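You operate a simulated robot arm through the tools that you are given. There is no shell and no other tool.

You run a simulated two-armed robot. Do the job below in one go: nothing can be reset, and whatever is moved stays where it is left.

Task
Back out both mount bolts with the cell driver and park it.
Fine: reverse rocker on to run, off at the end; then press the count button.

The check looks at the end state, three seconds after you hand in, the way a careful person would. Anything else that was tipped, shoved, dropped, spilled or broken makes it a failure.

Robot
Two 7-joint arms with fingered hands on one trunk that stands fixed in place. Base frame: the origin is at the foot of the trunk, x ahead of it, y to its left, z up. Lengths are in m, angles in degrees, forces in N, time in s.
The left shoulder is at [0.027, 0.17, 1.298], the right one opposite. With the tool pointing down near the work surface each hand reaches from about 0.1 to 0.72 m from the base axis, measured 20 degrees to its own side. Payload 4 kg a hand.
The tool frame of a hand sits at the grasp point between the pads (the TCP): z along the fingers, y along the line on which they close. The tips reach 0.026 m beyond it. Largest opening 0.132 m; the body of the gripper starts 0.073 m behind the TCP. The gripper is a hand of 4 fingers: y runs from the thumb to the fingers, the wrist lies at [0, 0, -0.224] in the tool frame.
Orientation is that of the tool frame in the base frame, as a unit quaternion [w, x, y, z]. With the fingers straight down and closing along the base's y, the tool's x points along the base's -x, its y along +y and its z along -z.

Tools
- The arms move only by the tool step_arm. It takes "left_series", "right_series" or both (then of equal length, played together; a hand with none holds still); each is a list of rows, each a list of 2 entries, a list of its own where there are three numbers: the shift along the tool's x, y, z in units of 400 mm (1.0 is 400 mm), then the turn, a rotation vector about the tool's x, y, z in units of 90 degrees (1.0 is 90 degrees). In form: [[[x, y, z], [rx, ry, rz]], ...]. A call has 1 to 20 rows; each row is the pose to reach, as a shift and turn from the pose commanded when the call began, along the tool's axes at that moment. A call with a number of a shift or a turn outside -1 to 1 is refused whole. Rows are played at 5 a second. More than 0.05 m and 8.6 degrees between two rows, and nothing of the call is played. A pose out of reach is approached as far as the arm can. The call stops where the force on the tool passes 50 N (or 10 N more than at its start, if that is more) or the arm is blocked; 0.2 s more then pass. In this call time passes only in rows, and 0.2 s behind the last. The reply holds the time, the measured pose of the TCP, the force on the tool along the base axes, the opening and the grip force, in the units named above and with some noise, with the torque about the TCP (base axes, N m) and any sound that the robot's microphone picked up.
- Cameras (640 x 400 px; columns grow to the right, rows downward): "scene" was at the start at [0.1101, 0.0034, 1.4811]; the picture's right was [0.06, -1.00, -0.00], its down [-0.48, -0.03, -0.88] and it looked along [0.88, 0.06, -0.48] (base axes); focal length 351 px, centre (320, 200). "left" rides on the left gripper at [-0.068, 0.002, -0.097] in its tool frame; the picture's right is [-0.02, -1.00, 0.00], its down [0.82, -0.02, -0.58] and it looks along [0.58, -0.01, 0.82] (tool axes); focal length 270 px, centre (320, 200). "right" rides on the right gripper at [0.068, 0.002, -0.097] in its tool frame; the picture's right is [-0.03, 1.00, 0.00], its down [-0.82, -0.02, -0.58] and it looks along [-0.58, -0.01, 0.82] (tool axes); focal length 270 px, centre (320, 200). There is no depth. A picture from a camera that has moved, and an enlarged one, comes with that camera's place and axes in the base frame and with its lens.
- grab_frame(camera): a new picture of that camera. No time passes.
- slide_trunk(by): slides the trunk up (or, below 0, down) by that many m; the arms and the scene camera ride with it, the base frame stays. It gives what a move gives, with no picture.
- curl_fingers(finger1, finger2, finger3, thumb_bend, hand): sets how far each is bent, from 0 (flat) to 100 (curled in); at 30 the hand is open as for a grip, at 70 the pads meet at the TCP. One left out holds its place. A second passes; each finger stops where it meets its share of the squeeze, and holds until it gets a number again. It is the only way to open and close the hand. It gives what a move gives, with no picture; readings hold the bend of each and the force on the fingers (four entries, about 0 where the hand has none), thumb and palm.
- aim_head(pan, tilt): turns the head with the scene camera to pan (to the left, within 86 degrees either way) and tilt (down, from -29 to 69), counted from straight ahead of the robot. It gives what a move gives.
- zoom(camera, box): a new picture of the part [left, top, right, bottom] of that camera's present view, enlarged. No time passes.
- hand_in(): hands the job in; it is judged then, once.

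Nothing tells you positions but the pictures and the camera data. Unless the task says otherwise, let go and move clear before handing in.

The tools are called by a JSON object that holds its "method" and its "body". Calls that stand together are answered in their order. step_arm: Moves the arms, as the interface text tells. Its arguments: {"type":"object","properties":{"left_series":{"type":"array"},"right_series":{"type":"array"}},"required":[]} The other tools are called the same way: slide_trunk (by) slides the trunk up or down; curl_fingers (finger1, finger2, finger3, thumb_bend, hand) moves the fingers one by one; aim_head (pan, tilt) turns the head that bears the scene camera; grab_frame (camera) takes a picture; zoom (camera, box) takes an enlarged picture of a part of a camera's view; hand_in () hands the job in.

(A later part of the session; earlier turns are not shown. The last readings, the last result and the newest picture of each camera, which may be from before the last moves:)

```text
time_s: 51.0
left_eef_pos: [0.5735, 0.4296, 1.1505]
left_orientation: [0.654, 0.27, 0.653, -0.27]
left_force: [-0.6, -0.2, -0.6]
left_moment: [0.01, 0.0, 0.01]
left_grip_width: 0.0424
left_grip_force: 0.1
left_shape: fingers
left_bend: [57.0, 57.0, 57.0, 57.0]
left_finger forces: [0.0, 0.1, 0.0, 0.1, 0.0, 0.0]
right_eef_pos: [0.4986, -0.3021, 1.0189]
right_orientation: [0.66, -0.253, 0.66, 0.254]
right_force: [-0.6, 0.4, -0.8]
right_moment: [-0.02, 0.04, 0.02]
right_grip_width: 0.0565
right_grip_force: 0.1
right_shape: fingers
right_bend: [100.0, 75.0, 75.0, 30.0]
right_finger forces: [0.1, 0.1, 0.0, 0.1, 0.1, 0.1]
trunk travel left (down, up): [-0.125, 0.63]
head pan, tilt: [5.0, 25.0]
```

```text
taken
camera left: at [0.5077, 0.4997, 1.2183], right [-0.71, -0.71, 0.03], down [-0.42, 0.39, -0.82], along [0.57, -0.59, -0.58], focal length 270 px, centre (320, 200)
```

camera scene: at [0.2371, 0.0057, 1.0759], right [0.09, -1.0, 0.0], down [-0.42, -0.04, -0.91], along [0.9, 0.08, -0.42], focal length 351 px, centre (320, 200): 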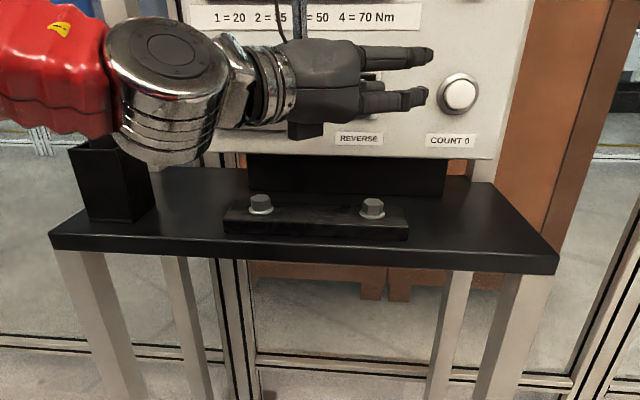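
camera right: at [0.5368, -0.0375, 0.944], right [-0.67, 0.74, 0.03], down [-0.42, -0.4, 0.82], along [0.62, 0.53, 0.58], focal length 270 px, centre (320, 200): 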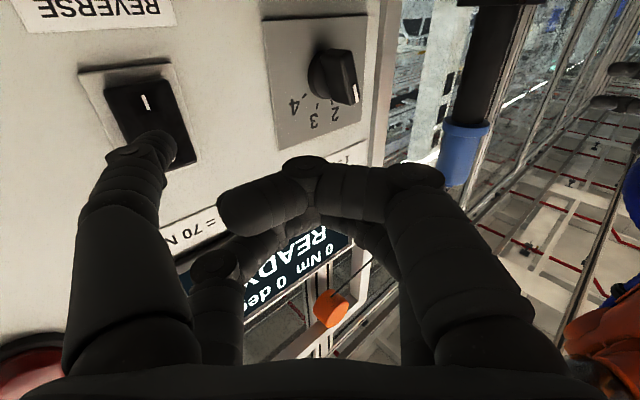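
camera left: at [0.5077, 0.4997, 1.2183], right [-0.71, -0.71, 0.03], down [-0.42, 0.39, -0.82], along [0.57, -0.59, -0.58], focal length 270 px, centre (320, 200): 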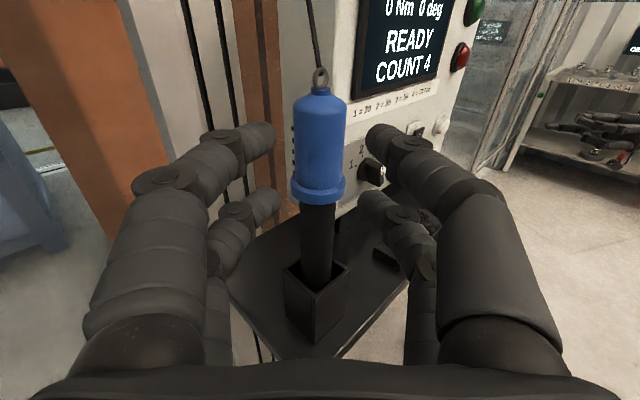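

Aligned with the driver. I'll open the hand and lower it to grip height.

{"method": "curl_fingers", "body": {"hand": "left", "finger1": 30, "finger2": 30, "finger3": 30, "thumb_bend": 30}}

{"method": "step_arm", "body": {"left_series": [[[0.1, 0, 0], [0, 0, 0]], [[0.2, 0, 0], [0, 0, 0]], [[0.326, 0.005, 0], [0, 0, 0]]]}}

{"method": "aim_head", "body": {"pan": 25, "tilt": 10}}

{"method": "grab_frame", "body": {"camera": "left"}}

{"method": "grab_frame", "body": {"camera": "scene"}}

```text
time_s: 52.0
left_eef_pos: [0.5739, 0.43, 1.1504]
left_orientation: [0.653, 0.271, 0.653, -0.271]
left_force: [-0.3, 0.7, 0.6]
left_moment: [0.01, 0.01, -0.01]
left_grip_width: 0.1322
left_grip_force: 0.1
left_shape: fingers
left_bend: [30.0, 30.0, 30.0, 30.0]
left_finger forces: [0.0, 0.0, 0.1, 0.1, 0.1, 0.0]
right_eef_pos: [0.4982, -0.3025, 1.0208]
right_orientation: [0.66, -0.253, 0.66, 0.254]
right_force: [0.2, 0.8, 0.3]
right_moment: [-0.01, -0.01, -0.04]
right_grip_width: 0.0567
right_grip_force: 0.1
right_shape: fingers
right_bend: [100.0, 75.0, 75.0, 30.0]
right_finger forces: [0.1, 0.1, 0.1, 0.0, 0.1, 0.1]
trunk travel left (down, up): [-0.125, 0.63]
head pan, tilt: [5.0, 25.0]
```

```text
refused: row 3 steps farther than a row can; nothing moved
```

```text
time_s: 52.8
left_eef_pos: [0.5739, 0.4317, 1.1509]
left_orientation: [0.654, 0.27, 0.653, -0.27]
left_force: [0.5, -0.1, -0.3]
left_moment: [-0.01, 0.01, 0.0]
left_grip_width: 0.1324
left_grip_force: 0.1
left_shape: fingers
left_bend: [30.0, 30.0, 30.0, 30.0]
left_finger forces: [0.0, 0.1, 0.1, 0.0, 0.1, 0.1]
right_eef_pos: [0.4986, -0.3031, 1.0205]
right_orientation: [0.66, -0.253, 0.66, 0.254]
right_force: [0.2, 0.2, 0.5]
right_moment: [-0.01, 0.0, 0.03]
right_grip_width: 0.0569
right_grip_force: 0.0
right_shape: fingers
right_bend: [100.0, 75.0, 75.0, 30.0]
right_finger forces: [0.0, 0.0, 0.0, 0.0, 0.0, 0.0]
trunk travel left (down, up): [-0.125, 0.63]
head pan, tilt: [25.0, 10.0]
```

```text
taken
camera left: at [0.5073, 0.4995, 1.2185], right [-0.71, -0.71, 0.03], down [-0.42, 0.39, -0.82], along [0.57, -0.59, -0.58], focal length 270 px, centre (320, 200)
```

left: 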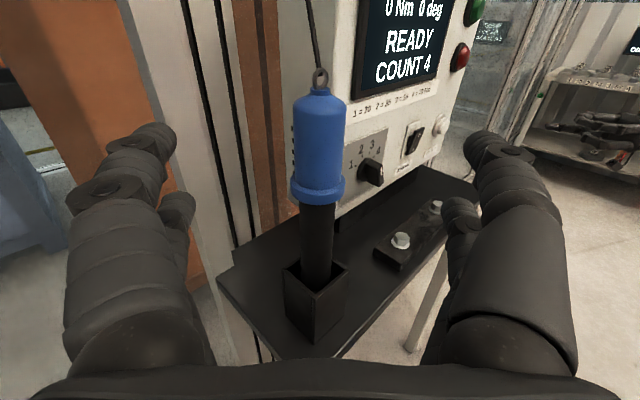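

```text
taken
camera scene: at [0.2293, 0.037, 1.1003], right [0.42, -0.91, 0.0], down [-0.16, -0.07, -0.98], along [0.89, 0.42, -0.17], focal length 351 px, centre (320, 200)
```

scene: 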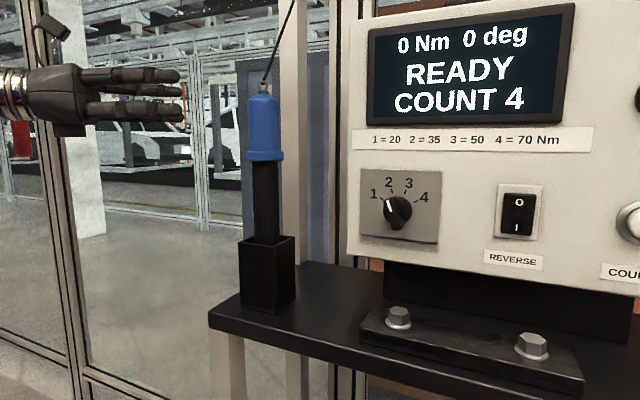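

{"method": "step_arm", "body": {"left_series": [[[0.1, 0, 0], [0, 0, 0]], [[0.2, 0.002, 0], [0, 0, 0]], [[0.3, 0.005, 0], [0, 0, 0]]]}}

{"method": "grab_frame", "body": {"camera": "left"}}

{"method": "grab_frame", "body": {"camera": "scene"}}

```text
time_s: 53.6
left_eef_pos: [0.5748, 0.431, 1.0312]
left_orientation: [0.654, 0.27, 0.654, -0.27]
left_force: [0.3, 0.6, 0.0]
left_moment: [0.0, -0.02, 0.01]
left_grip_width: 0.1325
left_grip_force: 0.0
left_shape: fingers
left_bend: [30.0, 30.0, 30.0, 30.0]
left_finger forces: [0.0, 0.0, 0.0, 0.1, 0.1, 0.0]
right_eef_pos: [0.4987, -0.3029, 1.0195]
right_orientation: [0.66, -0.253, 0.661, 0.254]
right_force: [0.4, 0.4, 1.0]
right_moment: [0.01, 0.04, 0.01]
right_grip_width: 0.0568
right_grip_force: 0.0
right_shape: fingers
right_bend: [100.0, 75.0, 75.0, 30.0]
right_finger forces: [0.1, 0.1, 0.1, 0.0, 0.0, 0.0]
trunk travel left (down, up): [-0.125, 0.63]
head pan, tilt: [25.0, 10.0]
```

```text
taken
camera left: at [0.5078, 0.5001, 1.0978], right [-0.71, -0.71, 0.03], down [-0.42, 0.39, -0.82], along [0.57, -0.59, -0.58], focal length 270 px, centre (320, 200)
```

left: 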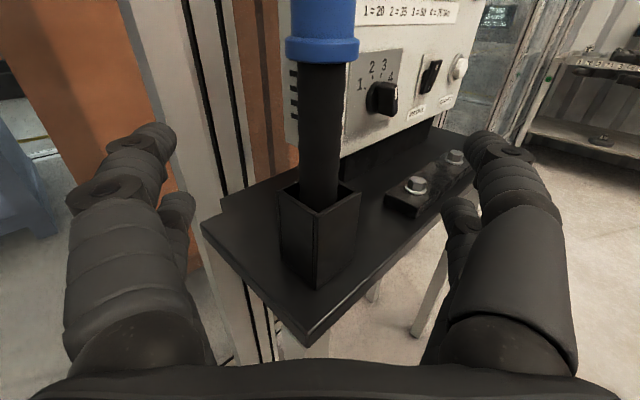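

```text
taken
camera scene: at [0.2295, 0.0371, 1.1003], right [0.42, -0.91, 0.0], down [-0.16, -0.07, -0.98], along [0.89, 0.42, -0.17], focal length 351 px, centre (320, 200)
```

scene: 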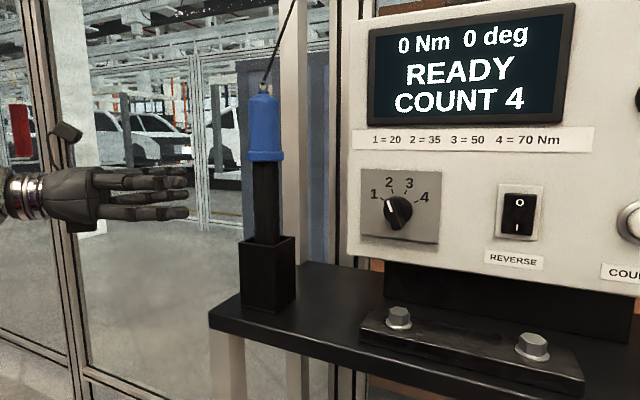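

The driver body is centred in view and the finger height clears the blue flange. I'll move straight in along the hand axis to put the grip around the black body.

{"method": "step_arm", "body": {"left_series": [[[0, 0, 0.085], [0, 0, 0]], [[0, 0, 0.17], [0, 0, 0]], [[0, 0, 0.255], [0, 0, 0]], [[0, 0, 0.3415], [0, 0, 0]]]}}

{"method": "grab_frame", "body": {"camera": "left"}}

{"method": "grab_frame", "body": {"camera": "scene"}}

```text
time_s: 54.6
left_eef_pos: [0.672, 0.3338, 1.0312]
left_orientation: [0.653, 0.27, 0.654, -0.27]
left_force: [0.5, -1.0, -0.6]
left_moment: [0.01, -0.06, 0.0]
left_grip_width: 0.1327
left_grip_force: 0.1
left_shape: fingers
left_bend: [30.0, 30.0, 30.0, 30.0]
left_finger forces: [0.1, 0.1, 0.1, 0.1, 0.0, 0.1]
right_eef_pos: [0.498, -0.303, 1.0203]
right_orientation: [0.659, -0.253, 0.661, 0.254]
right_force: [-0.1, 0.1, 0.8]
right_moment: [-0.05, -0.04, 0.0]
right_grip_width: 0.0567
right_grip_force: 0.1
right_shape: fingers
right_bend: [100.0, 75.0, 75.0, 30.0]
right_finger forces: [0.0, 0.0, 0.0, 0.0, 0.0, 0.0]
trunk travel left (down, up): [-0.125, 0.63]
head pan, tilt: [25.0, 10.0]
```

```text
taken
camera left: at [0.6055, 0.4025, 1.0992], right [-0.71, -0.71, 0.03], down [-0.42, 0.39, -0.82], along [0.57, -0.59, -0.58], focal length 270 px, centre (320, 200)
```

left: 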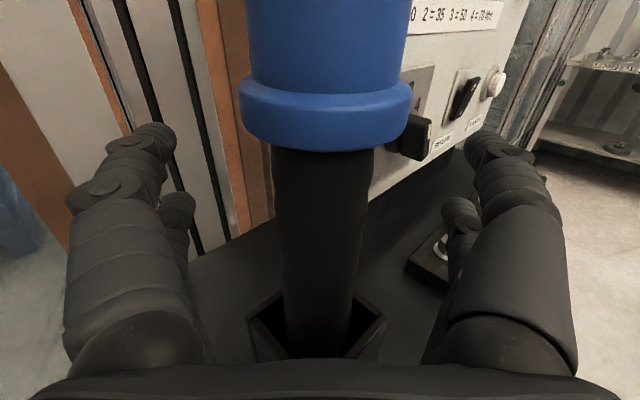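

```text
taken
camera scene: at [0.2293, 0.0369, 1.1004], right [0.42, -0.91, 0.0], down [-0.16, -0.07, -0.98], along [0.89, 0.42, -0.17], focal length 351 px, centre (320, 200)
```

scene: 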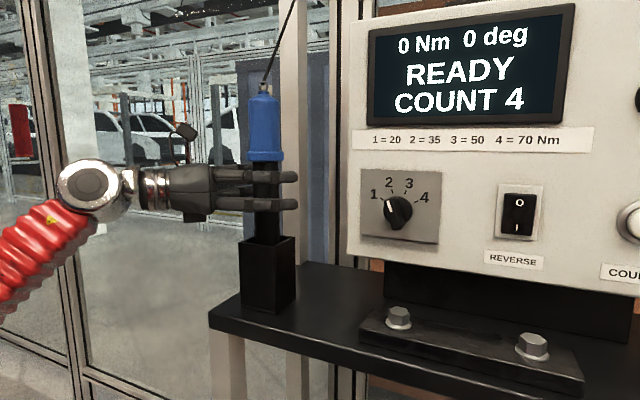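

The body sits right between the fingers. Closing the hand on it now.

{"method": "curl_fingers", "body": {"hand": "left", "finger1": 75, "finger2": 75, "finger3": 75, "thumb_bend": 75}}

{"method": "grab_frame", "body": {"camera": "left"}}

{"method": "grab_frame", "body": {"camera": "scene"}}

```text
time_s: 55.6
left_eef_pos: [0.6726, 0.3341, 1.031]
left_orientation: [0.654, 0.27, 0.653, -0.27]
left_force: [-0.1, 0.0, 2.9]
left_moment: [0.05, -0.12, -0.01]
left_grip_width: 0.0
left_grip_force: 9.0
left_shape: fingers
left_bend: [73.0, 73.0, 74.0, 73.0]
left_finger forces: [4.7, 4.6, 2.7, 0.0, 6.9, 0.1]
right_eef_pos: [0.4978, -0.3029, 1.02]
right_orientation: [0.661, -0.253, 0.66, 0.253]
right_force: [-0.8, -1.0, 0.3]
right_moment: [-0.02, -0.01, 0.01]
right_grip_width: 0.0566
right_grip_force: 0.0
right_shape: fingers
right_bend: [100.0, 75.0, 75.0, 30.0]
right_finger forces: [0.0, 0.0, 0.1, 0.0, 0.0, 0.0]
trunk travel left (down, up): [-0.125, 0.63]
head pan, tilt: [25.0, 10.0]
```

```text
taken
camera left: at [0.6053, 0.4031, 1.0993], right [-0.71, -0.71, 0.03], down [-0.42, 0.39, -0.82], along [0.57, -0.59, -0.58], focal length 270 px, centre (320, 200)
```

left: 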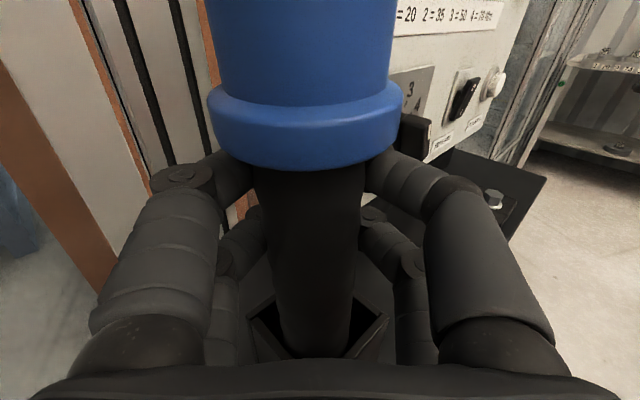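

```text
taken
camera scene: at [0.2293, 0.0369, 1.1004], right [0.42, -0.91, 0.0], down [-0.16, -0.07, -0.98], along [0.89, 0.42, -0.17], focal length 351 px, centre (320, 200)
```

scene: 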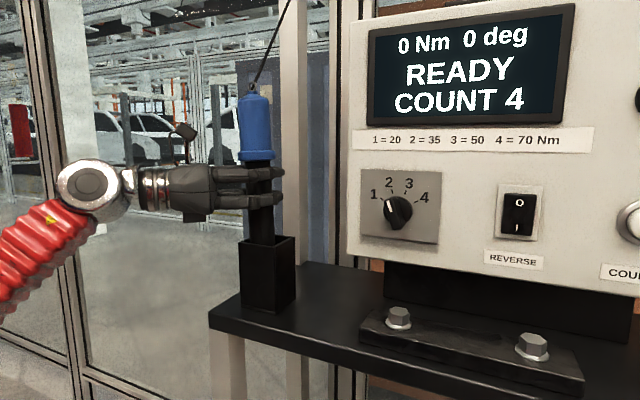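

The fingers closed past the body and drew it back into the hand, tilting it a few degrees, so this is a cage and not a firm grip. I'll zoom in on the hand and camera mount before deciding how to improve it.

{"method": "zoom", "body": {"camera": "scene", "box": [120, 80, 320, 260]}}

{"method": "zoom", "body": {"camera": "left", "box": [120, 60, 520, 360]}}

```text
2.22 times, centred on (220, 170) of scene
camera zoom: at [0.2293, 0.0369, 1.1004], right [0.42, -0.91, 0.0], down [-0.16, -0.07, -0.98], along [0.89, 0.42, -0.17], focal length 779 px, centre (542, 267)
```

zoom: 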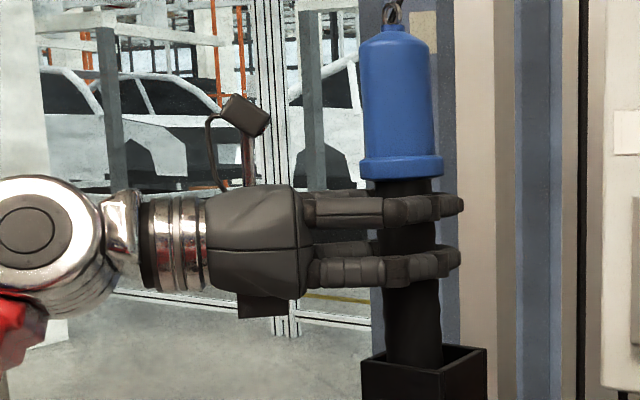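

```text
1.33 times, centred on (320, 210) of left
camera zoom: at [0.6053, 0.4031, 1.0993], right [-0.71, -0.71, 0.03], down [-0.42, 0.39, -0.82], along [0.57, -0.59, -0.58], focal length 360 px, centre (320, 187)
```

zoom: 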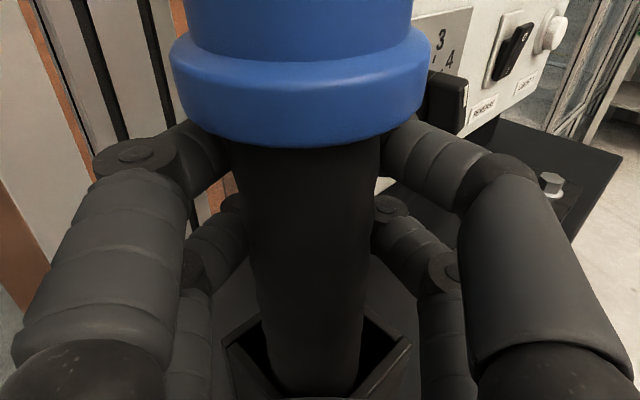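

There is enough space for a proper power grasp: if I move the hand deeper until the palm meets the body, the camera mount still clears the blue head. I'll open, drop 6 mm, and check that the driver stands upright again.

{"method": "curl_fingers", "body": {"hand": "left", "finger1": 30, "finger2": 30, "finger3": 30, "thumb_bend": 30}}

{"method": "step_arm", "body": {"left_series": [[[0.015, 0, 0], [0, 0, 0]]]}}

{"method": "zoom", "body": {"camera": "scene", "box": [120, 80, 320, 260]}}

{"method": "grab_frame", "body": {"camera": "left"}}

```text
time_s: 56.6
left_eef_pos: [0.6712, 0.3352, 1.0315]
left_orientation: [0.653, 0.271, 0.654, -0.27]
left_force: [-1.0, 0.5, -0.2]
left_moment: [0.01, 0.01, -0.01]
left_grip_width: 0.1324
left_grip_force: 0.0
left_shape: fingers
left_bend: [30.0, 30.0, 30.0, 30.0]
left_finger forces: [0.1, 0.0, 0.1, 0.0, 0.1, 0.1]
right_eef_pos: [0.4992, -0.3038, 1.0208]
right_orientation: [0.659, -0.253, 0.661, 0.254]
right_force: [0.3, 0.3, 0.6]
right_moment: [0.01, 0.02, -0.02]
right_grip_width: 0.0566
right_grip_force: 0.1
right_shape: fingers
right_bend: [100.0, 75.0, 75.0, 30.0]
right_finger forces: [0.0, 0.0, 0.0, 0.1, 0.0, 0.1]
trunk travel left (down, up): [-0.125, 0.63]
head pan, tilt: [25.0, 10.0]
```

```text
time_s: 57.0
left_eef_pos: [0.6722, 0.3342, 1.0249]
left_orientation: [0.654, 0.27, 0.654, -0.27]
left_force: [0.5, 0.1, -1.3]
left_moment: [-0.01, -0.03, 0.0]
left_grip_width: 0.1321
left_grip_force: 0.1
left_shape: fingers
left_bend: [30.0, 30.0, 30.0, 30.0]
left_finger forces: [0.1, 0.1, 0.0, 0.0, 0.0, 0.0]
right_eef_pos: [0.4992, -0.3031, 1.0198]
right_orientation: [0.659, -0.253, 0.661, 0.254]
right_force: [0.8, -0.3, 0.5]
right_moment: [0.0, -0.04, 0.0]
right_grip_width: 0.0567
right_grip_force: 0.1
right_shape: fingers
right_bend: [100.0, 75.0, 75.0, 30.0]
right_finger forces: [0.0, 0.0, 0.1, 0.0, 0.0, 0.1]
trunk travel left (down, up): [-0.125, 0.63]
head pan, tilt: [25.0, 10.0]
```

```text
2.22 times, centred on (220, 170) of scene
camera zoom: at [0.2295, 0.037, 1.1003], right [0.42, -0.91, 0.0], down [-0.16, -0.07, -0.98], along [0.89, 0.42, -0.17], focal length 779 px, centre (542, 267)
```

zoom: 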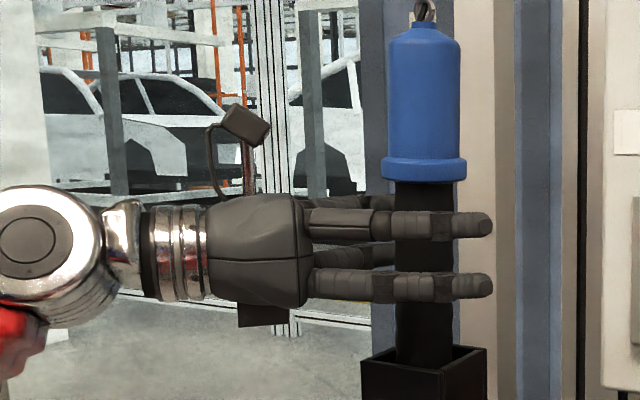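

```text
taken
camera left: at [0.6055, 0.4034, 1.0933], right [-0.71, -0.71, 0.02], down [-0.42, 0.39, -0.82], along [0.57, -0.59, -0.58], focal length 270 px, centre (320, 200)
```

left: 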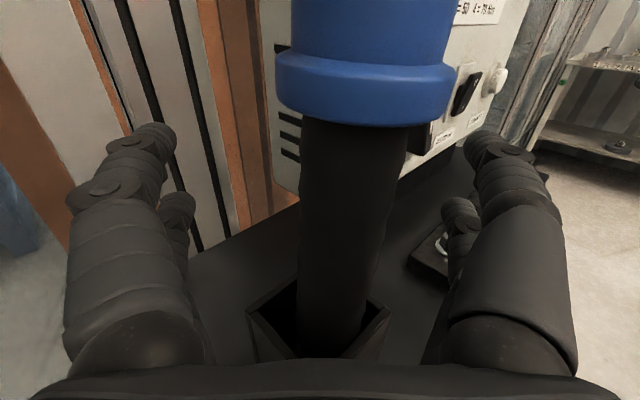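

The driver stood upright again but shifted about 11 mm within the holster. I'll re-centre the hand on it and advance so the body sits close to the palm.

{"method": "step_arm", "body": {"left_series": [[[0, -0.0275, 0], [0, 0, 0]], [[0, -0.0275, 0.05], [0, 0, 0]], [[0, -0.0275, 0.095], [0, 0, 0]]]}}

{"method": "zoom", "body": {"camera": "scene", "box": [120, 80, 320, 260]}}

{"method": "grab_frame", "body": {"camera": "left"}}

```text
time_s: 57.8
left_eef_pos: [0.6915, 0.2999, 1.024]
left_orientation: [0.654, 0.27, 0.653, -0.27]
left_force: [0.5, 0.4, 0.2]
left_moment: [0.01, 0.03, 0.02]
left_grip_width: 0.1324
left_grip_force: 0.0
left_shape: fingers
left_bend: [30.0, 30.0, 30.0, 30.0]
left_finger forces: [0.0, 0.0, 0.0, 0.0, 0.1, 0.0]
right_eef_pos: [0.4995, -0.3019, 1.0205]
right_orientation: [0.659, -0.253, 0.661, 0.254]
right_force: [-0.9, 0.0, -0.7]
right_moment: [-0.05, -0.01, 0.01]
right_grip_width: 0.0565
right_grip_force: 0.1
right_shape: fingers
right_bend: [100.0, 75.0, 75.0, 30.0]
right_finger forces: [0.0, 0.0, 0.0, 0.0, 0.0, 0.1]
trunk travel left (down, up): [-0.125, 0.63]
head pan, tilt: [25.0, 10.0]
```

```text
2.22 times, centred on (220, 170) of scene
camera zoom: at [0.2296, 0.037, 1.1003], right [0.42, -0.91, 0.0], down [-0.16, -0.07, -0.98], along [0.89, 0.42, -0.17], focal length 779 px, centre (542, 267)
```

zoom: 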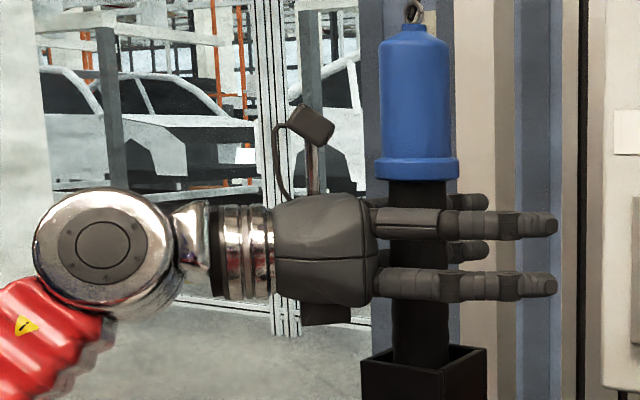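

```text
taken
camera left: at [0.625, 0.3693, 1.0932], right [-0.71, -0.71, 0.03], down [-0.42, 0.39, -0.82], along [0.57, -0.59, -0.58], focal length 270 px, centre (320, 200)
```

left: 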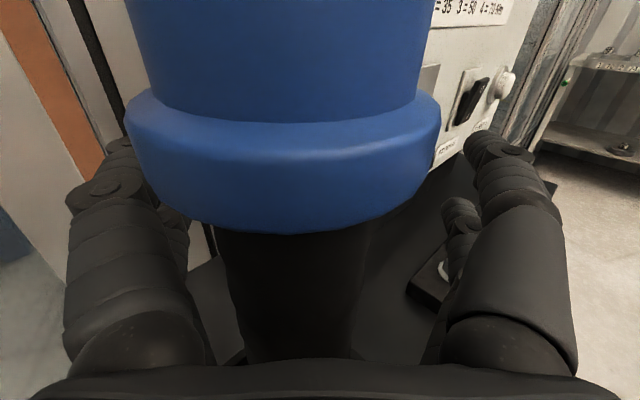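

The driver may have been rocking a little, so I'll wait a moment and look again before correcting.

{"method": "step_arm", "body": {"left_series": [[[0, 0, 0], [0, 0, 0]], [[0, 0, 0], [0, 0, 0]], [[0, 0, 0], [0, 0, 0]], [[0, 0, 0], [0, 0, 0]]]}}

{"method": "grab_frame", "body": {"camera": "left"}}

{"method": "zoom", "body": {"camera": "scene", "box": [120, 80, 320, 260]}}

```text
time_s: 58.8
left_eef_pos: [0.6911, 0.3009, 1.0254]
left_orientation: [0.654, 0.27, 0.654, -0.27]
left_force: [-0.7, -0.4, 0.0]
left_moment: [0.02, 0.03, 0.02]
left_grip_width: 0.1327
left_grip_force: 0.0
left_shape: fingers
left_bend: [30.0, 30.0, 30.0, 30.0]
left_finger forces: [0.1, 0.0, 0.0, 0.0, 0.1, 0.0]
right_eef_pos: [0.4984, -0.3021, 1.0205]
right_orientation: [0.66, -0.253, 0.661, 0.254]
right_force: [-0.7, 0.2, -0.8]
right_moment: [-0.07, 0.02, 0.02]
right_grip_width: 0.0569
right_grip_force: 0.2
right_shape: fingers
right_bend: [100.0, 75.0, 75.0, 30.0]
right_finger forces: [0.1, 0.1, 0.1, 0.1, 0.0, 0.0]
trunk travel left (down, up): [-0.125, 0.63]
head pan, tilt: [25.0, 10.0]
```

```text
taken
camera left: at [0.6249, 0.3696, 1.0932], right [-0.71, -0.71, 0.03], down [-0.42, 0.39, -0.82], along [0.57, -0.59, -0.58], focal length 270 px, centre (320, 200)
```

left: 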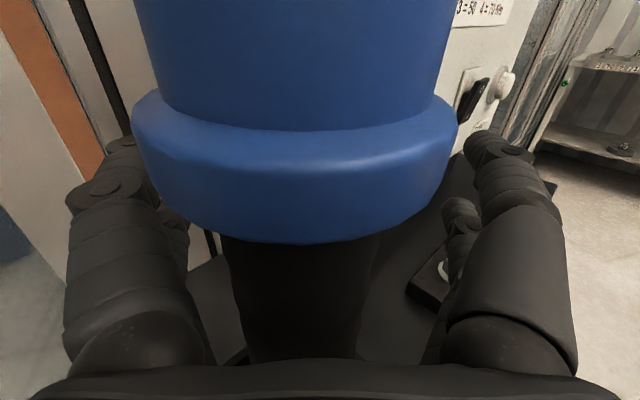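

```text
2.22 times, centred on (220, 170) of scene
camera zoom: at [0.2295, 0.037, 1.1004], right [0.42, -0.91, 0.0], down [-0.16, -0.07, -0.98], along [0.89, 0.42, -0.17], focal length 779 px, centre (542, 267)
```

zoom: 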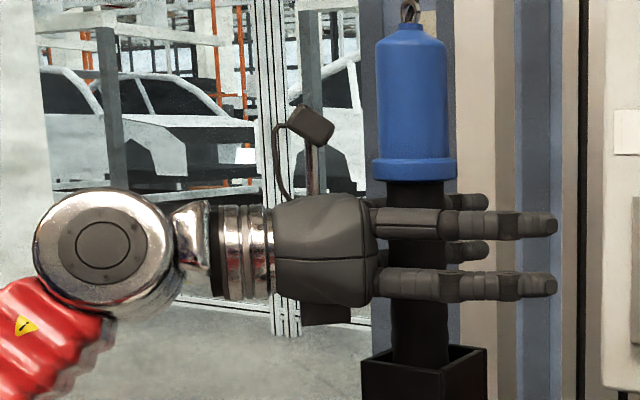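

It is still rocking slightly, so I'll wait a few more seconds.

{"method": "step_arm", "body": {"left_series": [[[0, 0, 0], [0, 0, 0]], [[0, 0, 0], [0, 0, 0]], [[0, 0, 0], [0, 0, 0]], [[0, 0, 0], [0, 0, 0]], [[0, 0, 0], [0, 0, 0]], [[0, 0, 0], [0, 0, 0]], [[0, 0, 0], [0, 0, 0]], [[0, 0, 0], [0, 0, 0]], [[0, 0, 0], [0, 0, 0]], [[0, 0, 0], [0, 0, 0]], [[0, 0, 0], [0, 0, 0]], [[0, 0, 0], [0, 0, 0]], [[0, 0, 0], [0, 0, 0]], [[0, 0, 0], [0, 0, 0]], [[0, 0, 0], [0, 0, 0]]]}}

{"method": "grab_frame", "body": {"camera": "left"}}

{"method": "zoom", "body": {"camera": "scene", "box": [120, 80, 320, 260]}}

```text
time_s: 62.0
left_eef_pos: [0.6928, 0.3014, 1.0258]
left_orientation: [0.654, 0.269, 0.654, -0.269]
left_force: [-1.1, -0.6, 0.3]
left_moment: [0.0, -0.02, -0.01]
left_grip_width: 0.1327
left_grip_force: 0.1
left_shape: fingers
left_bend: [30.0, 30.0, 30.0, 30.0]
left_finger forces: [0.1, 0.0, 0.1, 0.0, 0.0, 0.1]
right_eef_pos: [0.4998, -0.3039, 1.0209]
right_orientation: [0.66, -0.253, 0.661, 0.254]
right_force: [-0.2, -0.1, -0.5]
right_moment: [0.01, -0.03, -0.01]
right_grip_width: 0.0567
right_grip_force: 0.1
right_shape: fingers
right_bend: [100.0, 75.0, 75.0, 30.0]
right_finger forces: [0.0, 0.0, 0.1, 0.1, 0.0, 0.0]
trunk travel left (down, up): [-0.125, 0.63]
head pan, tilt: [25.0, 10.0]
```

```text
taken
camera left: at [0.6249, 0.3696, 1.0932], right [-0.71, -0.71, 0.03], down [-0.42, 0.39, -0.82], along [0.57, -0.59, -0.58], focal length 270 px, centre (320, 200)
```

left: 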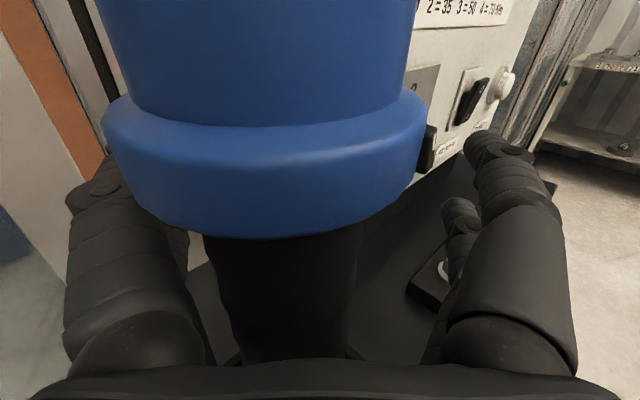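

```text
2.22 times, centred on (220, 170) of scene
camera zoom: at [0.2295, 0.037, 1.1004], right [0.42, -0.91, 0.0], down [-0.16, -0.07, -0.98], along [0.89, 0.42, -0.17], focal length 779 px, centre (542, 267)
```

zoom: 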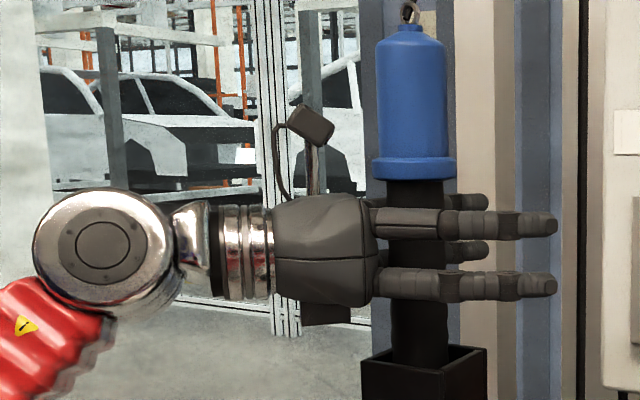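

It keeps swaying gently on its hoist cable, so the grasp itself will have to still it. I'll centre the hand on it, go 8 mm deeper, and bend fingers 1 and 2 slightly to learn which ones they are.

{"method": "step_arm", "body": {"left_series": [[[0, 0.018, 0.01], [0, 0, 0]], [[0, 0.018, 0.02], [0, 0, 0]]]}}

{"method": "curl_fingers", "body": {"hand": "left", "finger1": 40, "finger2": 48, "finger3": 30, "thumb_bend": 30}}

{"method": "grab_frame", "body": {"camera": "left"}}

{"method": "zoom", "body": {"camera": "scene", "box": [120, 80, 320, 260]}}

```text
time_s: 62.6
left_eef_pos: [0.7023, 0.3006, 1.0252]
left_orientation: [0.654, 0.27, 0.653, -0.27]
left_force: [0.3, 0.0, 0.1]
left_moment: [-0.05, 0.01, -0.04]
left_grip_width: 0.1325
left_grip_force: 0.2
left_shape: fingers
left_bend: [30.0, 30.0, 30.0, 30.0]
left_finger forces: [0.0, 0.1, 0.1, 0.0, 0.0, 0.0]
right_eef_pos: [0.4974, -0.3032, 1.0207]
right_orientation: [0.66, -0.252, 0.661, 0.253]
right_force: [-0.4, -0.1, -0.1]
right_moment: [-0.01, -0.01, 0.01]
right_grip_width: 0.0567
right_grip_force: 0.0
right_shape: fingers
right_bend: [100.0, 75.0, 75.0, 30.0]
right_finger forces: [0.0, 0.1, 0.0, 0.0, 0.1, 0.0]
trunk travel left (down, up): [-0.125, 0.63]
head pan, tilt: [25.0, 10.0]
```

```text
time_s: 63.6
left_eef_pos: [0.7027, 0.2995, 1.0251]
left_orientation: [0.654, 0.27, 0.654, -0.27]
left_force: [-0.5, 0.6, 0.2]
left_moment: [0.03, 0.0, 0.0]
left_grip_width: 0.1167
left_grip_force: 0.0
left_shape: fingers
left_bend: [40.0, 48.0, 30.0, 30.0]
left_finger forces: [0.0, 0.0, 0.1, 0.0, 0.0, 0.0]
right_eef_pos: [0.5002, -0.3029, 1.0201]
right_orientation: [0.659, -0.253, 0.661, 0.254]
right_force: [0.6, -0.3, -0.2]
right_moment: [0.03, 0.02, 0.01]
right_grip_width: 0.0567
right_grip_force: 0.1
right_shape: fingers
right_bend: [100.0, 75.0, 75.0, 30.0]
right_finger forces: [0.0, 0.0, 0.0, 0.0, 0.0, 0.0]
trunk travel left (down, up): [-0.125, 0.63]
head pan, tilt: [25.0, 10.0]
```

```text
taken
camera left: at [0.6358, 0.3692, 1.0929], right [-0.71, -0.71, 0.03], down [-0.42, 0.39, -0.82], along [0.57, -0.59, -0.58], focal length 270 px, centre (320, 200)
```

left: 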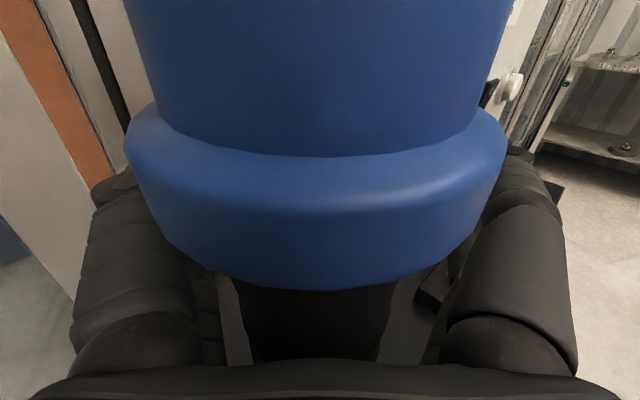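

```text
2.22 times, centred on (220, 170) of scene
camera zoom: at [0.2295, 0.037, 1.1004], right [0.42, -0.91, 0.0], down [-0.16, -0.07, -0.98], along [0.89, 0.42, -0.17], focal length 779 px, centre (542, 267)
```

zoom: 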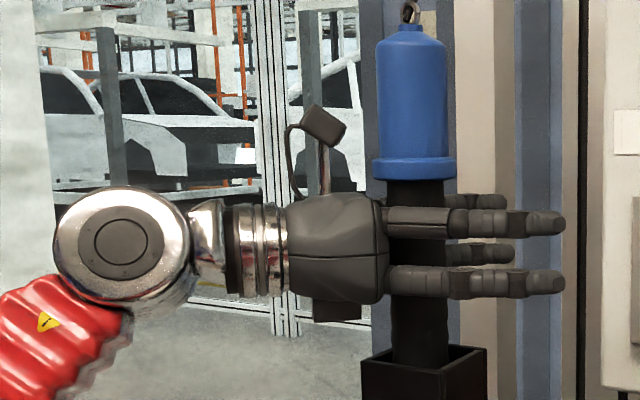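

Fingers 1 and 2 are the upper and lower fingers on the panel side, and the body sits centred right at the palm. I'll hook those two around the body first.

{"method": "curl_fingers", "body": {"hand": "left", "finger1": 100, "finger2": 100, "finger3": 40, "thumb_bend": 40}}

{"method": "grab_frame", "body": {"camera": "left"}}

{"method": "zoom", "body": {"camera": "scene", "box": [120, 80, 320, 260]}}

```text
time_s: 64.6
left_eef_pos: [0.7031, 0.3004, 1.0263]
left_orientation: [0.653, 0.27, 0.654, -0.27]
left_force: [-0.6, -0.8, 0.5]
left_moment: [-0.03, 0.0, -0.02]
left_grip_width: 0.0498
left_grip_force: 0.6
left_shape: fingers
left_bend: [100.0, 100.0, 40.0, 40.0]
left_finger forces: [0.2, 0.2, 0.0, 0.1, 0.1, 0.0]
right_eef_pos: [0.4992, -0.3027, 1.0204]
right_orientation: [0.66, -0.254, 0.66, 0.254]
right_force: [-1.0, 0.4, 0.5]
right_moment: [0.0, -0.01, 0.01]
right_grip_width: 0.0569
right_grip_force: 0.0
right_shape: fingers
right_bend: [100.0, 75.0, 75.0, 30.0]
right_finger forces: [0.1, 0.0, 0.1, 0.0, 0.1, 0.1]
trunk travel left (down, up): [-0.125, 0.63]
head pan, tilt: [25.0, 10.0]
```

```text
taken
camera left: at [0.6358, 0.3692, 1.093], right [-0.71, -0.71, 0.03], down [-0.42, 0.39, -0.82], along [0.57, -0.59, -0.58], focal length 270 px, centre (320, 200)
```

left: 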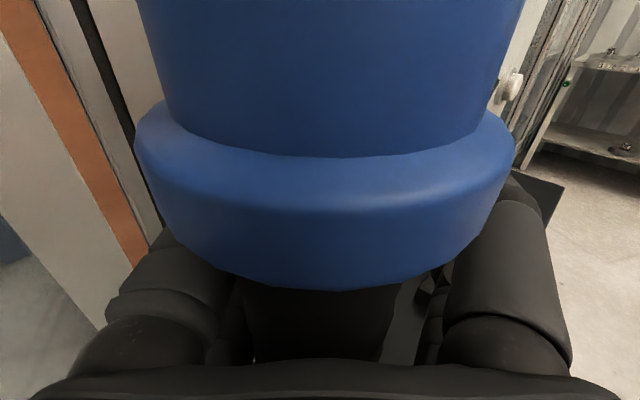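

```text
2.22 times, centred on (220, 170) of scene
camera zoom: at [0.2295, 0.037, 1.1004], right [0.42, -0.91, 0.0], down [-0.16, -0.07, -0.98], along [0.89, 0.42, -0.17], focal length 779 px, centre (542, 267)
```

zoom: 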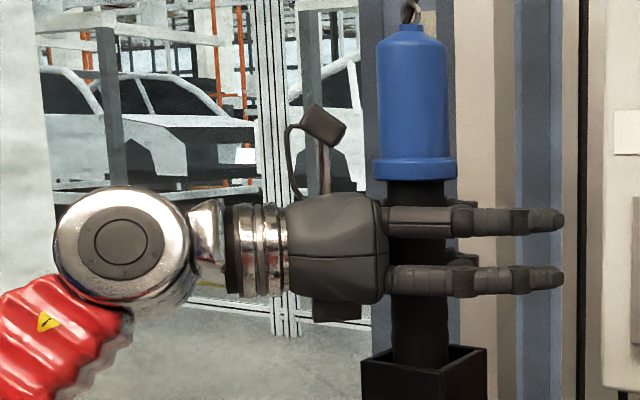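

The hook closes just around the body with almost no force. Now the thumb and finger 3 close over from the other side to add the squeeze.

{"method": "curl_fingers", "body": {"hand": "left", "finger1": 100, "finger2": 100, "finger3": 100, "thumb_bend": 100}}

{"method": "grab_frame", "body": {"camera": "left"}}

{"method": "zoom", "body": {"camera": "scene", "box": [120, 80, 320, 260]}}

```text
time_s: 65.6
left_eef_pos: [0.7019, 0.3002, 1.0246]
left_orientation: [0.653, 0.27, 0.654, -0.27]
left_force: [-0.6, -0.4, -0.4]
left_moment: [0.04, 0.02, 0.0]
left_grip_width: 0.0289
left_grip_force: 0.0
left_shape: fingers
left_bend: [100.0, 100.0, 87.0, 87.0]
left_finger forces: [0.1, 0.0, 0.0, 0.0, 0.0, 0.1]
right_eef_pos: [0.4995, -0.3022, 1.0194]
right_orientation: [0.659, -0.253, 0.661, 0.254]
right_force: [0.3, 0.5, -0.8]
right_moment: [-0.03, -0.02, -0.03]
right_grip_width: 0.0566
right_grip_force: 0.2
right_shape: fingers
right_bend: [100.0, 75.0, 75.0, 30.0]
right_finger forces: [0.0, 0.0, 0.1, 0.0, 0.1, 0.0]
trunk travel left (down, up): [-0.125, 0.63]
head pan, tilt: [25.0, 10.0]
```

```text
taken
camera left: at [0.6358, 0.3692, 1.093], right [-0.71, -0.71, 0.03], down [-0.42, 0.39, -0.82], along [0.57, -0.59, -0.58], focal length 270 px, centre (320, 200)
```

left: 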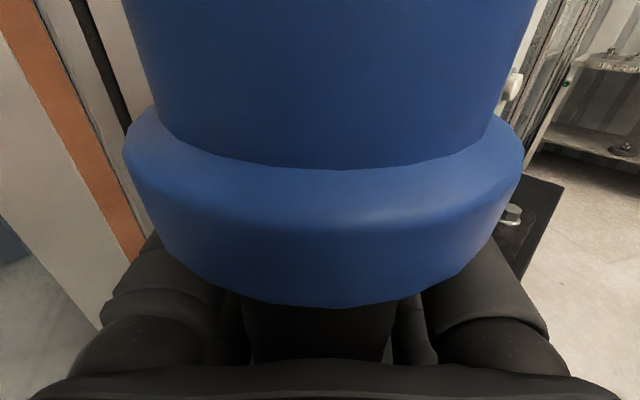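

```text
2.22 times, centred on (220, 170) of scene
camera zoom: at [0.2295, 0.037, 1.1004], right [0.42, -0.91, 0.0], down [-0.16, -0.07, -0.98], along [0.89, 0.42, -0.17], focal length 779 px, centre (542, 267)
```

zoom: 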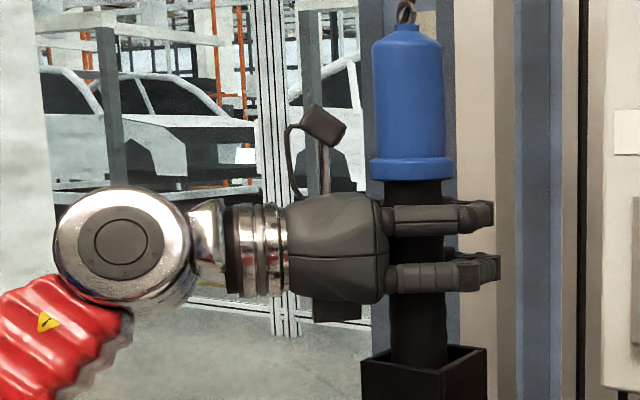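

The fingers now cage the black body loosely but cannot squeeze it, because it is thinner than the closed hook. A better option is to straddle the blue flange: palm on the flange rim, upper fingers on the blue body, lower fingers under the flange. I'll measure the flange height precisely.

{"method": "zoom", "body": {"camera": "scene", "box": [210, 80, 300, 180]}}

{"method": "zoom", "body": {"camera": "scene", "box": [200, 140, 320, 200]}}

```text
4.00 times, centred on (255, 130) of scene
camera zoom: at [0.2295, 0.037, 1.1004], right [0.42, -0.91, 0.0], down [-0.16, -0.07, -0.98], along [0.89, 0.42, -0.17], focal length 1403 px, centre (580, 480)
```

zoom: 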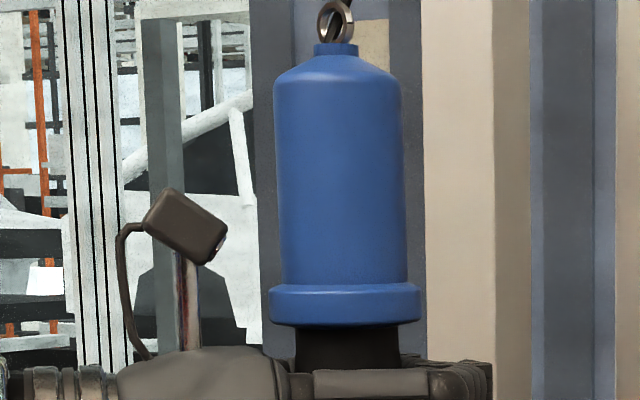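

```text
5.33 times, centred on (260, 170) of scene
camera zoom: at [0.2295, 0.037, 1.1004], right [0.42, -0.91, 0.0], down [-0.16, -0.07, -0.98], along [0.89, 0.42, -0.17], focal length 1871 px, centre (640, 360)
```

zoom: 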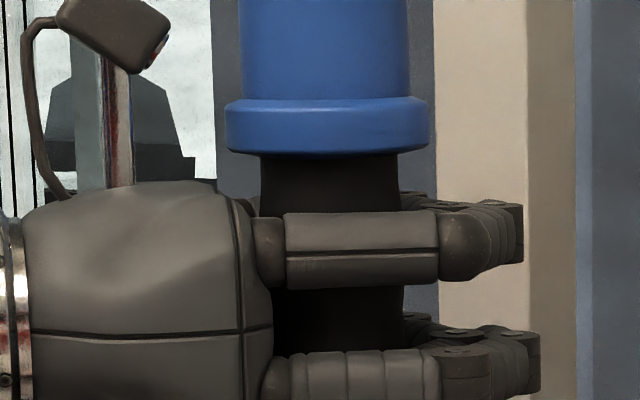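

The flange spans z≈1.069–1.081. I'll open, back off 3 cm, raise 5 cm so that the finger pairs straddle the flange, and look.

{"method": "curl_fingers", "body": {"hand": "left", "finger3": 30, "thumb_bend": 30}}

{"method": "curl_fingers", "body": {"hand": "left", "finger1": 30, "finger2": 30, "finger3": 30, "thumb_bend": 30}}

{"method": "step_arm", "body": {"left_series": [[[0, 0, -0.04], [0, 0, 0]], [[0, 0, -0.08], [0, 0, 0]], [[-0.06, 0, -0.08], [0, 0, 0]], [[-0.125, 0, -0.08], [0, 0, 0]]]}}

{"method": "grab_frame", "body": {"camera": "left"}}

{"method": "zoom", "body": {"camera": "scene", "box": [150, 80, 310, 200]}}

```text
time_s: 66.6
left_eef_pos: [0.7035, 0.3004, 1.0255]
left_orientation: [0.653, 0.271, 0.654, -0.27]
left_force: [-0.5, -0.1, -0.6]
left_moment: [0.0, 0.01, 0.0]
left_grip_width: 0.0569
left_grip_force: 0.1
left_shape: fingers
left_bend: [100.0, 100.0, 30.0, 30.0]
left_finger forces: [0.0, 0.1, 0.2, 0.0, 0.0, 0.1]
right_eef_pos: [0.5001, -0.3025, 1.0189]
right_orientation: [0.659, -0.253, 0.661, 0.254]
right_force: [-1.0, -0.1, 0.4]
right_moment: [-0.02, -0.01, 0.0]
right_grip_width: 0.0567
right_grip_force: 0.0
right_shape: fingers
right_bend: [100.0, 75.0, 75.0, 30.0]
right_finger forces: [0.0, 0.0, 0.1, 0.0, 0.0, 0.0]
trunk travel left (down, up): [-0.125, 0.63]
head pan, tilt: [25.0, 10.0]
```

```text
time_s: 67.6
left_eef_pos: [0.7018, 0.3003, 1.0252]
left_orientation: [0.653, 0.27, 0.654, -0.27]
left_force: [-0.4, 0.7, -0.2]
left_moment: [-0.01, 0.01, -0.01]
left_grip_width: 0.1323
left_grip_force: 0.1
left_shape: fingers
left_bend: [30.0, 30.0, 30.0, 30.0]
left_finger forces: [0.1, 0.0, 0.1, 0.1, 0.1, 0.0]
right_eef_pos: [0.4993, -0.3025, 1.0213]
right_orientation: [0.661, -0.252, 0.66, 0.252]
right_force: [0.2, 0.8, -0.5]
right_moment: [0.01, 0.01, -0.02]
right_grip_width: 0.0566
right_grip_force: 0.1
right_shape: fingers
right_bend: [100.0, 75.0, 75.0, 30.0]
right_finger forces: [0.0, 0.0, 0.0, 0.1, 0.0, 0.1]
trunk travel left (down, up): [-0.125, 0.63]
head pan, tilt: [25.0, 10.0]
```

```text
time_s: 68.6
left_eef_pos: [0.6792, 0.3215, 1.0757]
left_orientation: [0.653, 0.27, 0.654, -0.27]
left_force: [0.0, -0.7, -0.5]
left_moment: [-0.02, 0.02, 0.03]
left_grip_width: 0.1323
left_grip_force: 0.1
left_shape: fingers
left_bend: [30.0, 30.0, 30.0, 30.0]
left_finger forces: [0.0, 0.1, 0.0, 0.1, 0.0, 0.0]
right_eef_pos: [0.4994, -0.3027, 1.0199]
right_orientation: [0.66, -0.253, 0.66, 0.253]
right_force: [0.0, 0.6, 0.7]
right_moment: [-0.02, -0.01, -0.01]
right_grip_width: 0.0566
right_grip_force: 0.0
right_shape: fingers
right_bend: [100.0, 75.0, 75.0, 30.0]
right_finger forces: [0.0, 0.0, 0.0, 0.1, 0.1, 0.0]
trunk travel left (down, up): [-0.125, 0.63]
head pan, tilt: [25.0, 10.0]
```

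```text
taken
camera left: at [0.6129, 0.39, 1.1437], right [-0.71, -0.71, 0.03], down [-0.42, 0.39, -0.82], along [0.57, -0.59, -0.58], focal length 270 px, centre (320, 200)
```

left: 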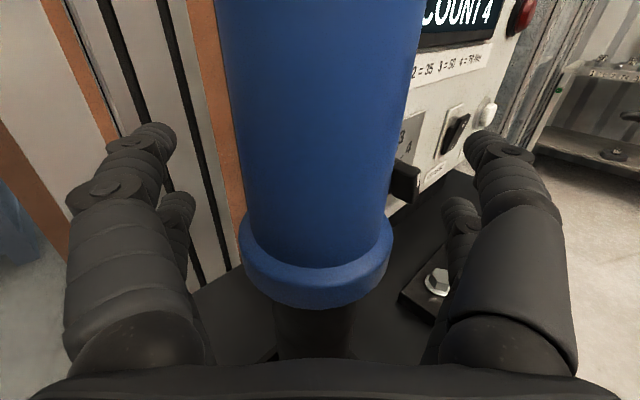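

```text
3.33 times, centred on (230, 140) of scene
camera zoom: at [0.2293, 0.0369, 1.1004], right [0.42, -0.91, 0.0], down [-0.16, -0.07, -0.98], along [0.89, 0.42, -0.17], focal length 1169 px, centre (620, 400)
```

zoom: 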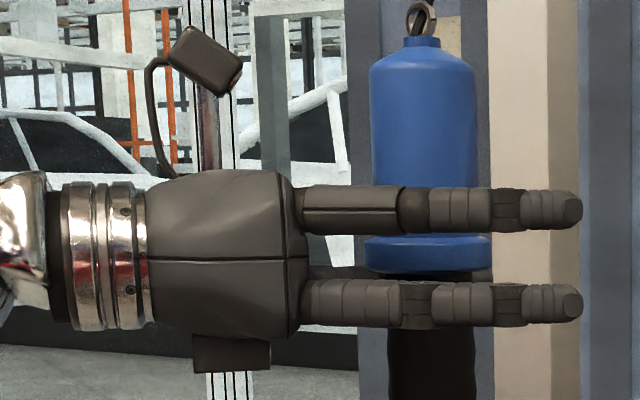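

The flange fits neatly between the two finger pairs. I'll advance until the palm is at the flange rim.

{"method": "step_arm", "body": {"left_series": [[[0, 0, 0.02], [0, 0, 0]], [[0, 0, 0.04], [0, 0, 0]], [[0, 0, 0.06], [0, 0, 0]]]}}

{"method": "grab_frame", "body": {"camera": "left"}}

{"method": "zoom", "body": {"camera": "scene", "box": [150, 80, 310, 200]}}

```text
time_s: 69.4
left_eef_pos: [0.6958, 0.3051, 1.075]
left_orientation: [0.654, 0.27, 0.653, -0.27]
left_force: [-0.2, 1.2, 0.2]
left_moment: [0.0, -0.03, 0.0]
left_grip_width: 0.1326
left_grip_force: 0.0
left_shape: fingers
left_bend: [30.0, 30.0, 30.0, 30.0]
left_finger forces: [0.0, 0.0, 0.1, 0.0, 0.0, 0.1]
right_eef_pos: [0.4985, -0.302, 1.02]
right_orientation: [0.66, -0.253, 0.661, 0.253]
right_force: [-0.3, 0.6, -0.2]
right_moment: [-0.01, 0.01, -0.05]
right_grip_width: 0.0565
right_grip_force: 0.0
right_shape: fingers
right_bend: [100.0, 75.0, 75.0, 30.0]
right_finger forces: [0.1, 0.0, 0.0, 0.1, 0.1, 0.1]
trunk travel left (down, up): [-0.125, 0.63]
head pan, tilt: [25.0, 10.0]
```

```text
taken
camera left: at [0.6295, 0.3743, 1.1425], right [-0.71, -0.71, 0.03], down [-0.42, 0.39, -0.82], along [0.57, -0.59, -0.58], focal length 270 px, centre (320, 200)
```

left: 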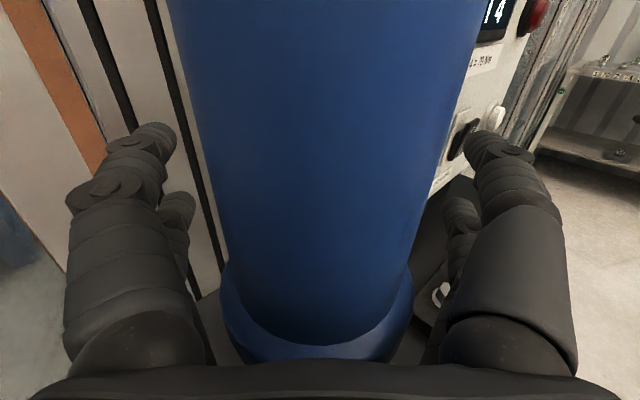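

```text
3.33 times, centred on (230, 140) of scene
camera zoom: at [0.2296, 0.037, 1.1003], right [0.42, -0.91, 0.0], down [-0.16, -0.07, -0.98], along [0.89, 0.42, -0.17], focal length 1169 px, centre (620, 400)
```

zoom: 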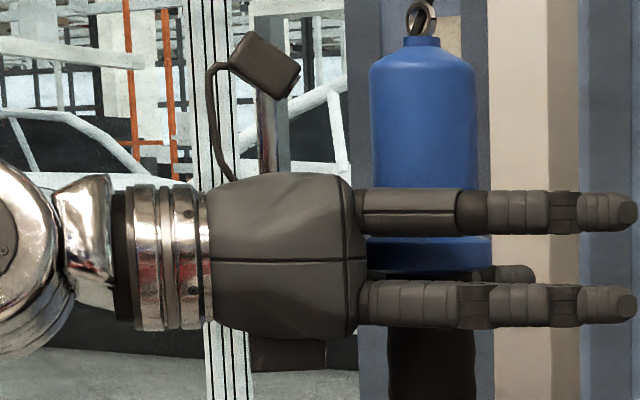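

The palm is right at the flange. Hooking fingers 1 and 2 around now.

{"method": "curl_fingers", "body": {"hand": "left", "finger1": 100, "finger2": 100, "finger3": 40, "thumb_bend": 40}}

{"method": "grab_frame", "body": {"camera": "left"}}

{"method": "zoom", "body": {"camera": "scene", "box": [150, 80, 310, 200]}}

```text
time_s: 70.4
left_eef_pos: [0.6963, 0.3057, 1.0757]
left_orientation: [0.654, 0.27, 0.653, -0.271]
left_force: [-0.6, -1.0, 1.9]
left_moment: [0.04, 0.05, 0.05]
left_grip_width: 0.049
left_grip_force: 2.4
left_shape: fingers
left_bend: [99.0, 100.0, 40.0, 40.0]
left_finger forces: [2.6, 0.0, 0.0, 0.0, 0.0, 2.1]
right_eef_pos: [0.4992, -0.3017, 1.019]
right_orientation: [0.66, -0.253, 0.66, 0.254]
right_force: [0.0, -0.3, 0.2]
right_moment: [-0.02, 0.02, 0.0]
right_grip_width: 0.0566
right_grip_force: 0.1
right_shape: fingers
right_bend: [100.0, 75.0, 75.0, 30.0]
right_finger forces: [0.0, 0.0, 0.0, 0.0, 0.0, 0.0]
trunk travel left (down, up): [-0.125, 0.63]
head pan, tilt: [25.0, 10.0]
```

```text
taken
camera left: at [0.6294, 0.3744, 1.1424], right [-0.71, -0.71, 0.03], down [-0.42, 0.39, -0.82], along [0.57, -0.59, -0.58], focal length 270 px, centre (320, 200)
```

left: 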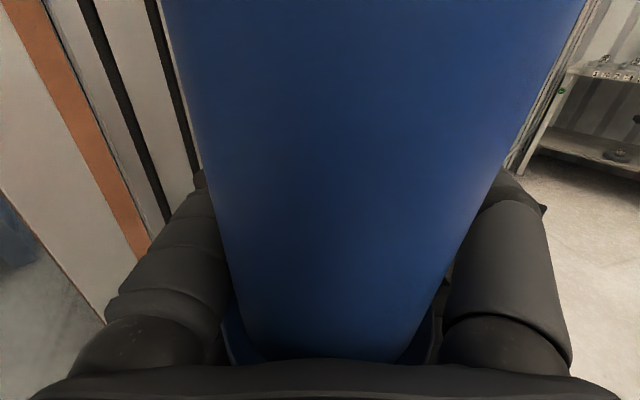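

```text
3.33 times, centred on (230, 140) of scene
camera zoom: at [0.2295, 0.037, 1.1004], right [0.42, -0.91, 0.0], down [-0.16, -0.07, -0.98], along [0.89, 0.42, -0.17], focal length 1169 px, centre (620, 400)
```

zoom: 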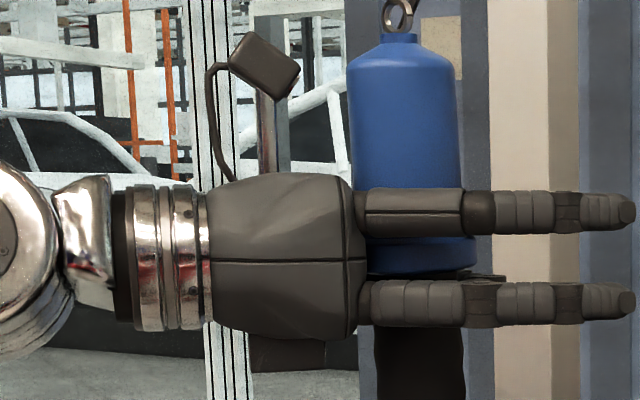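

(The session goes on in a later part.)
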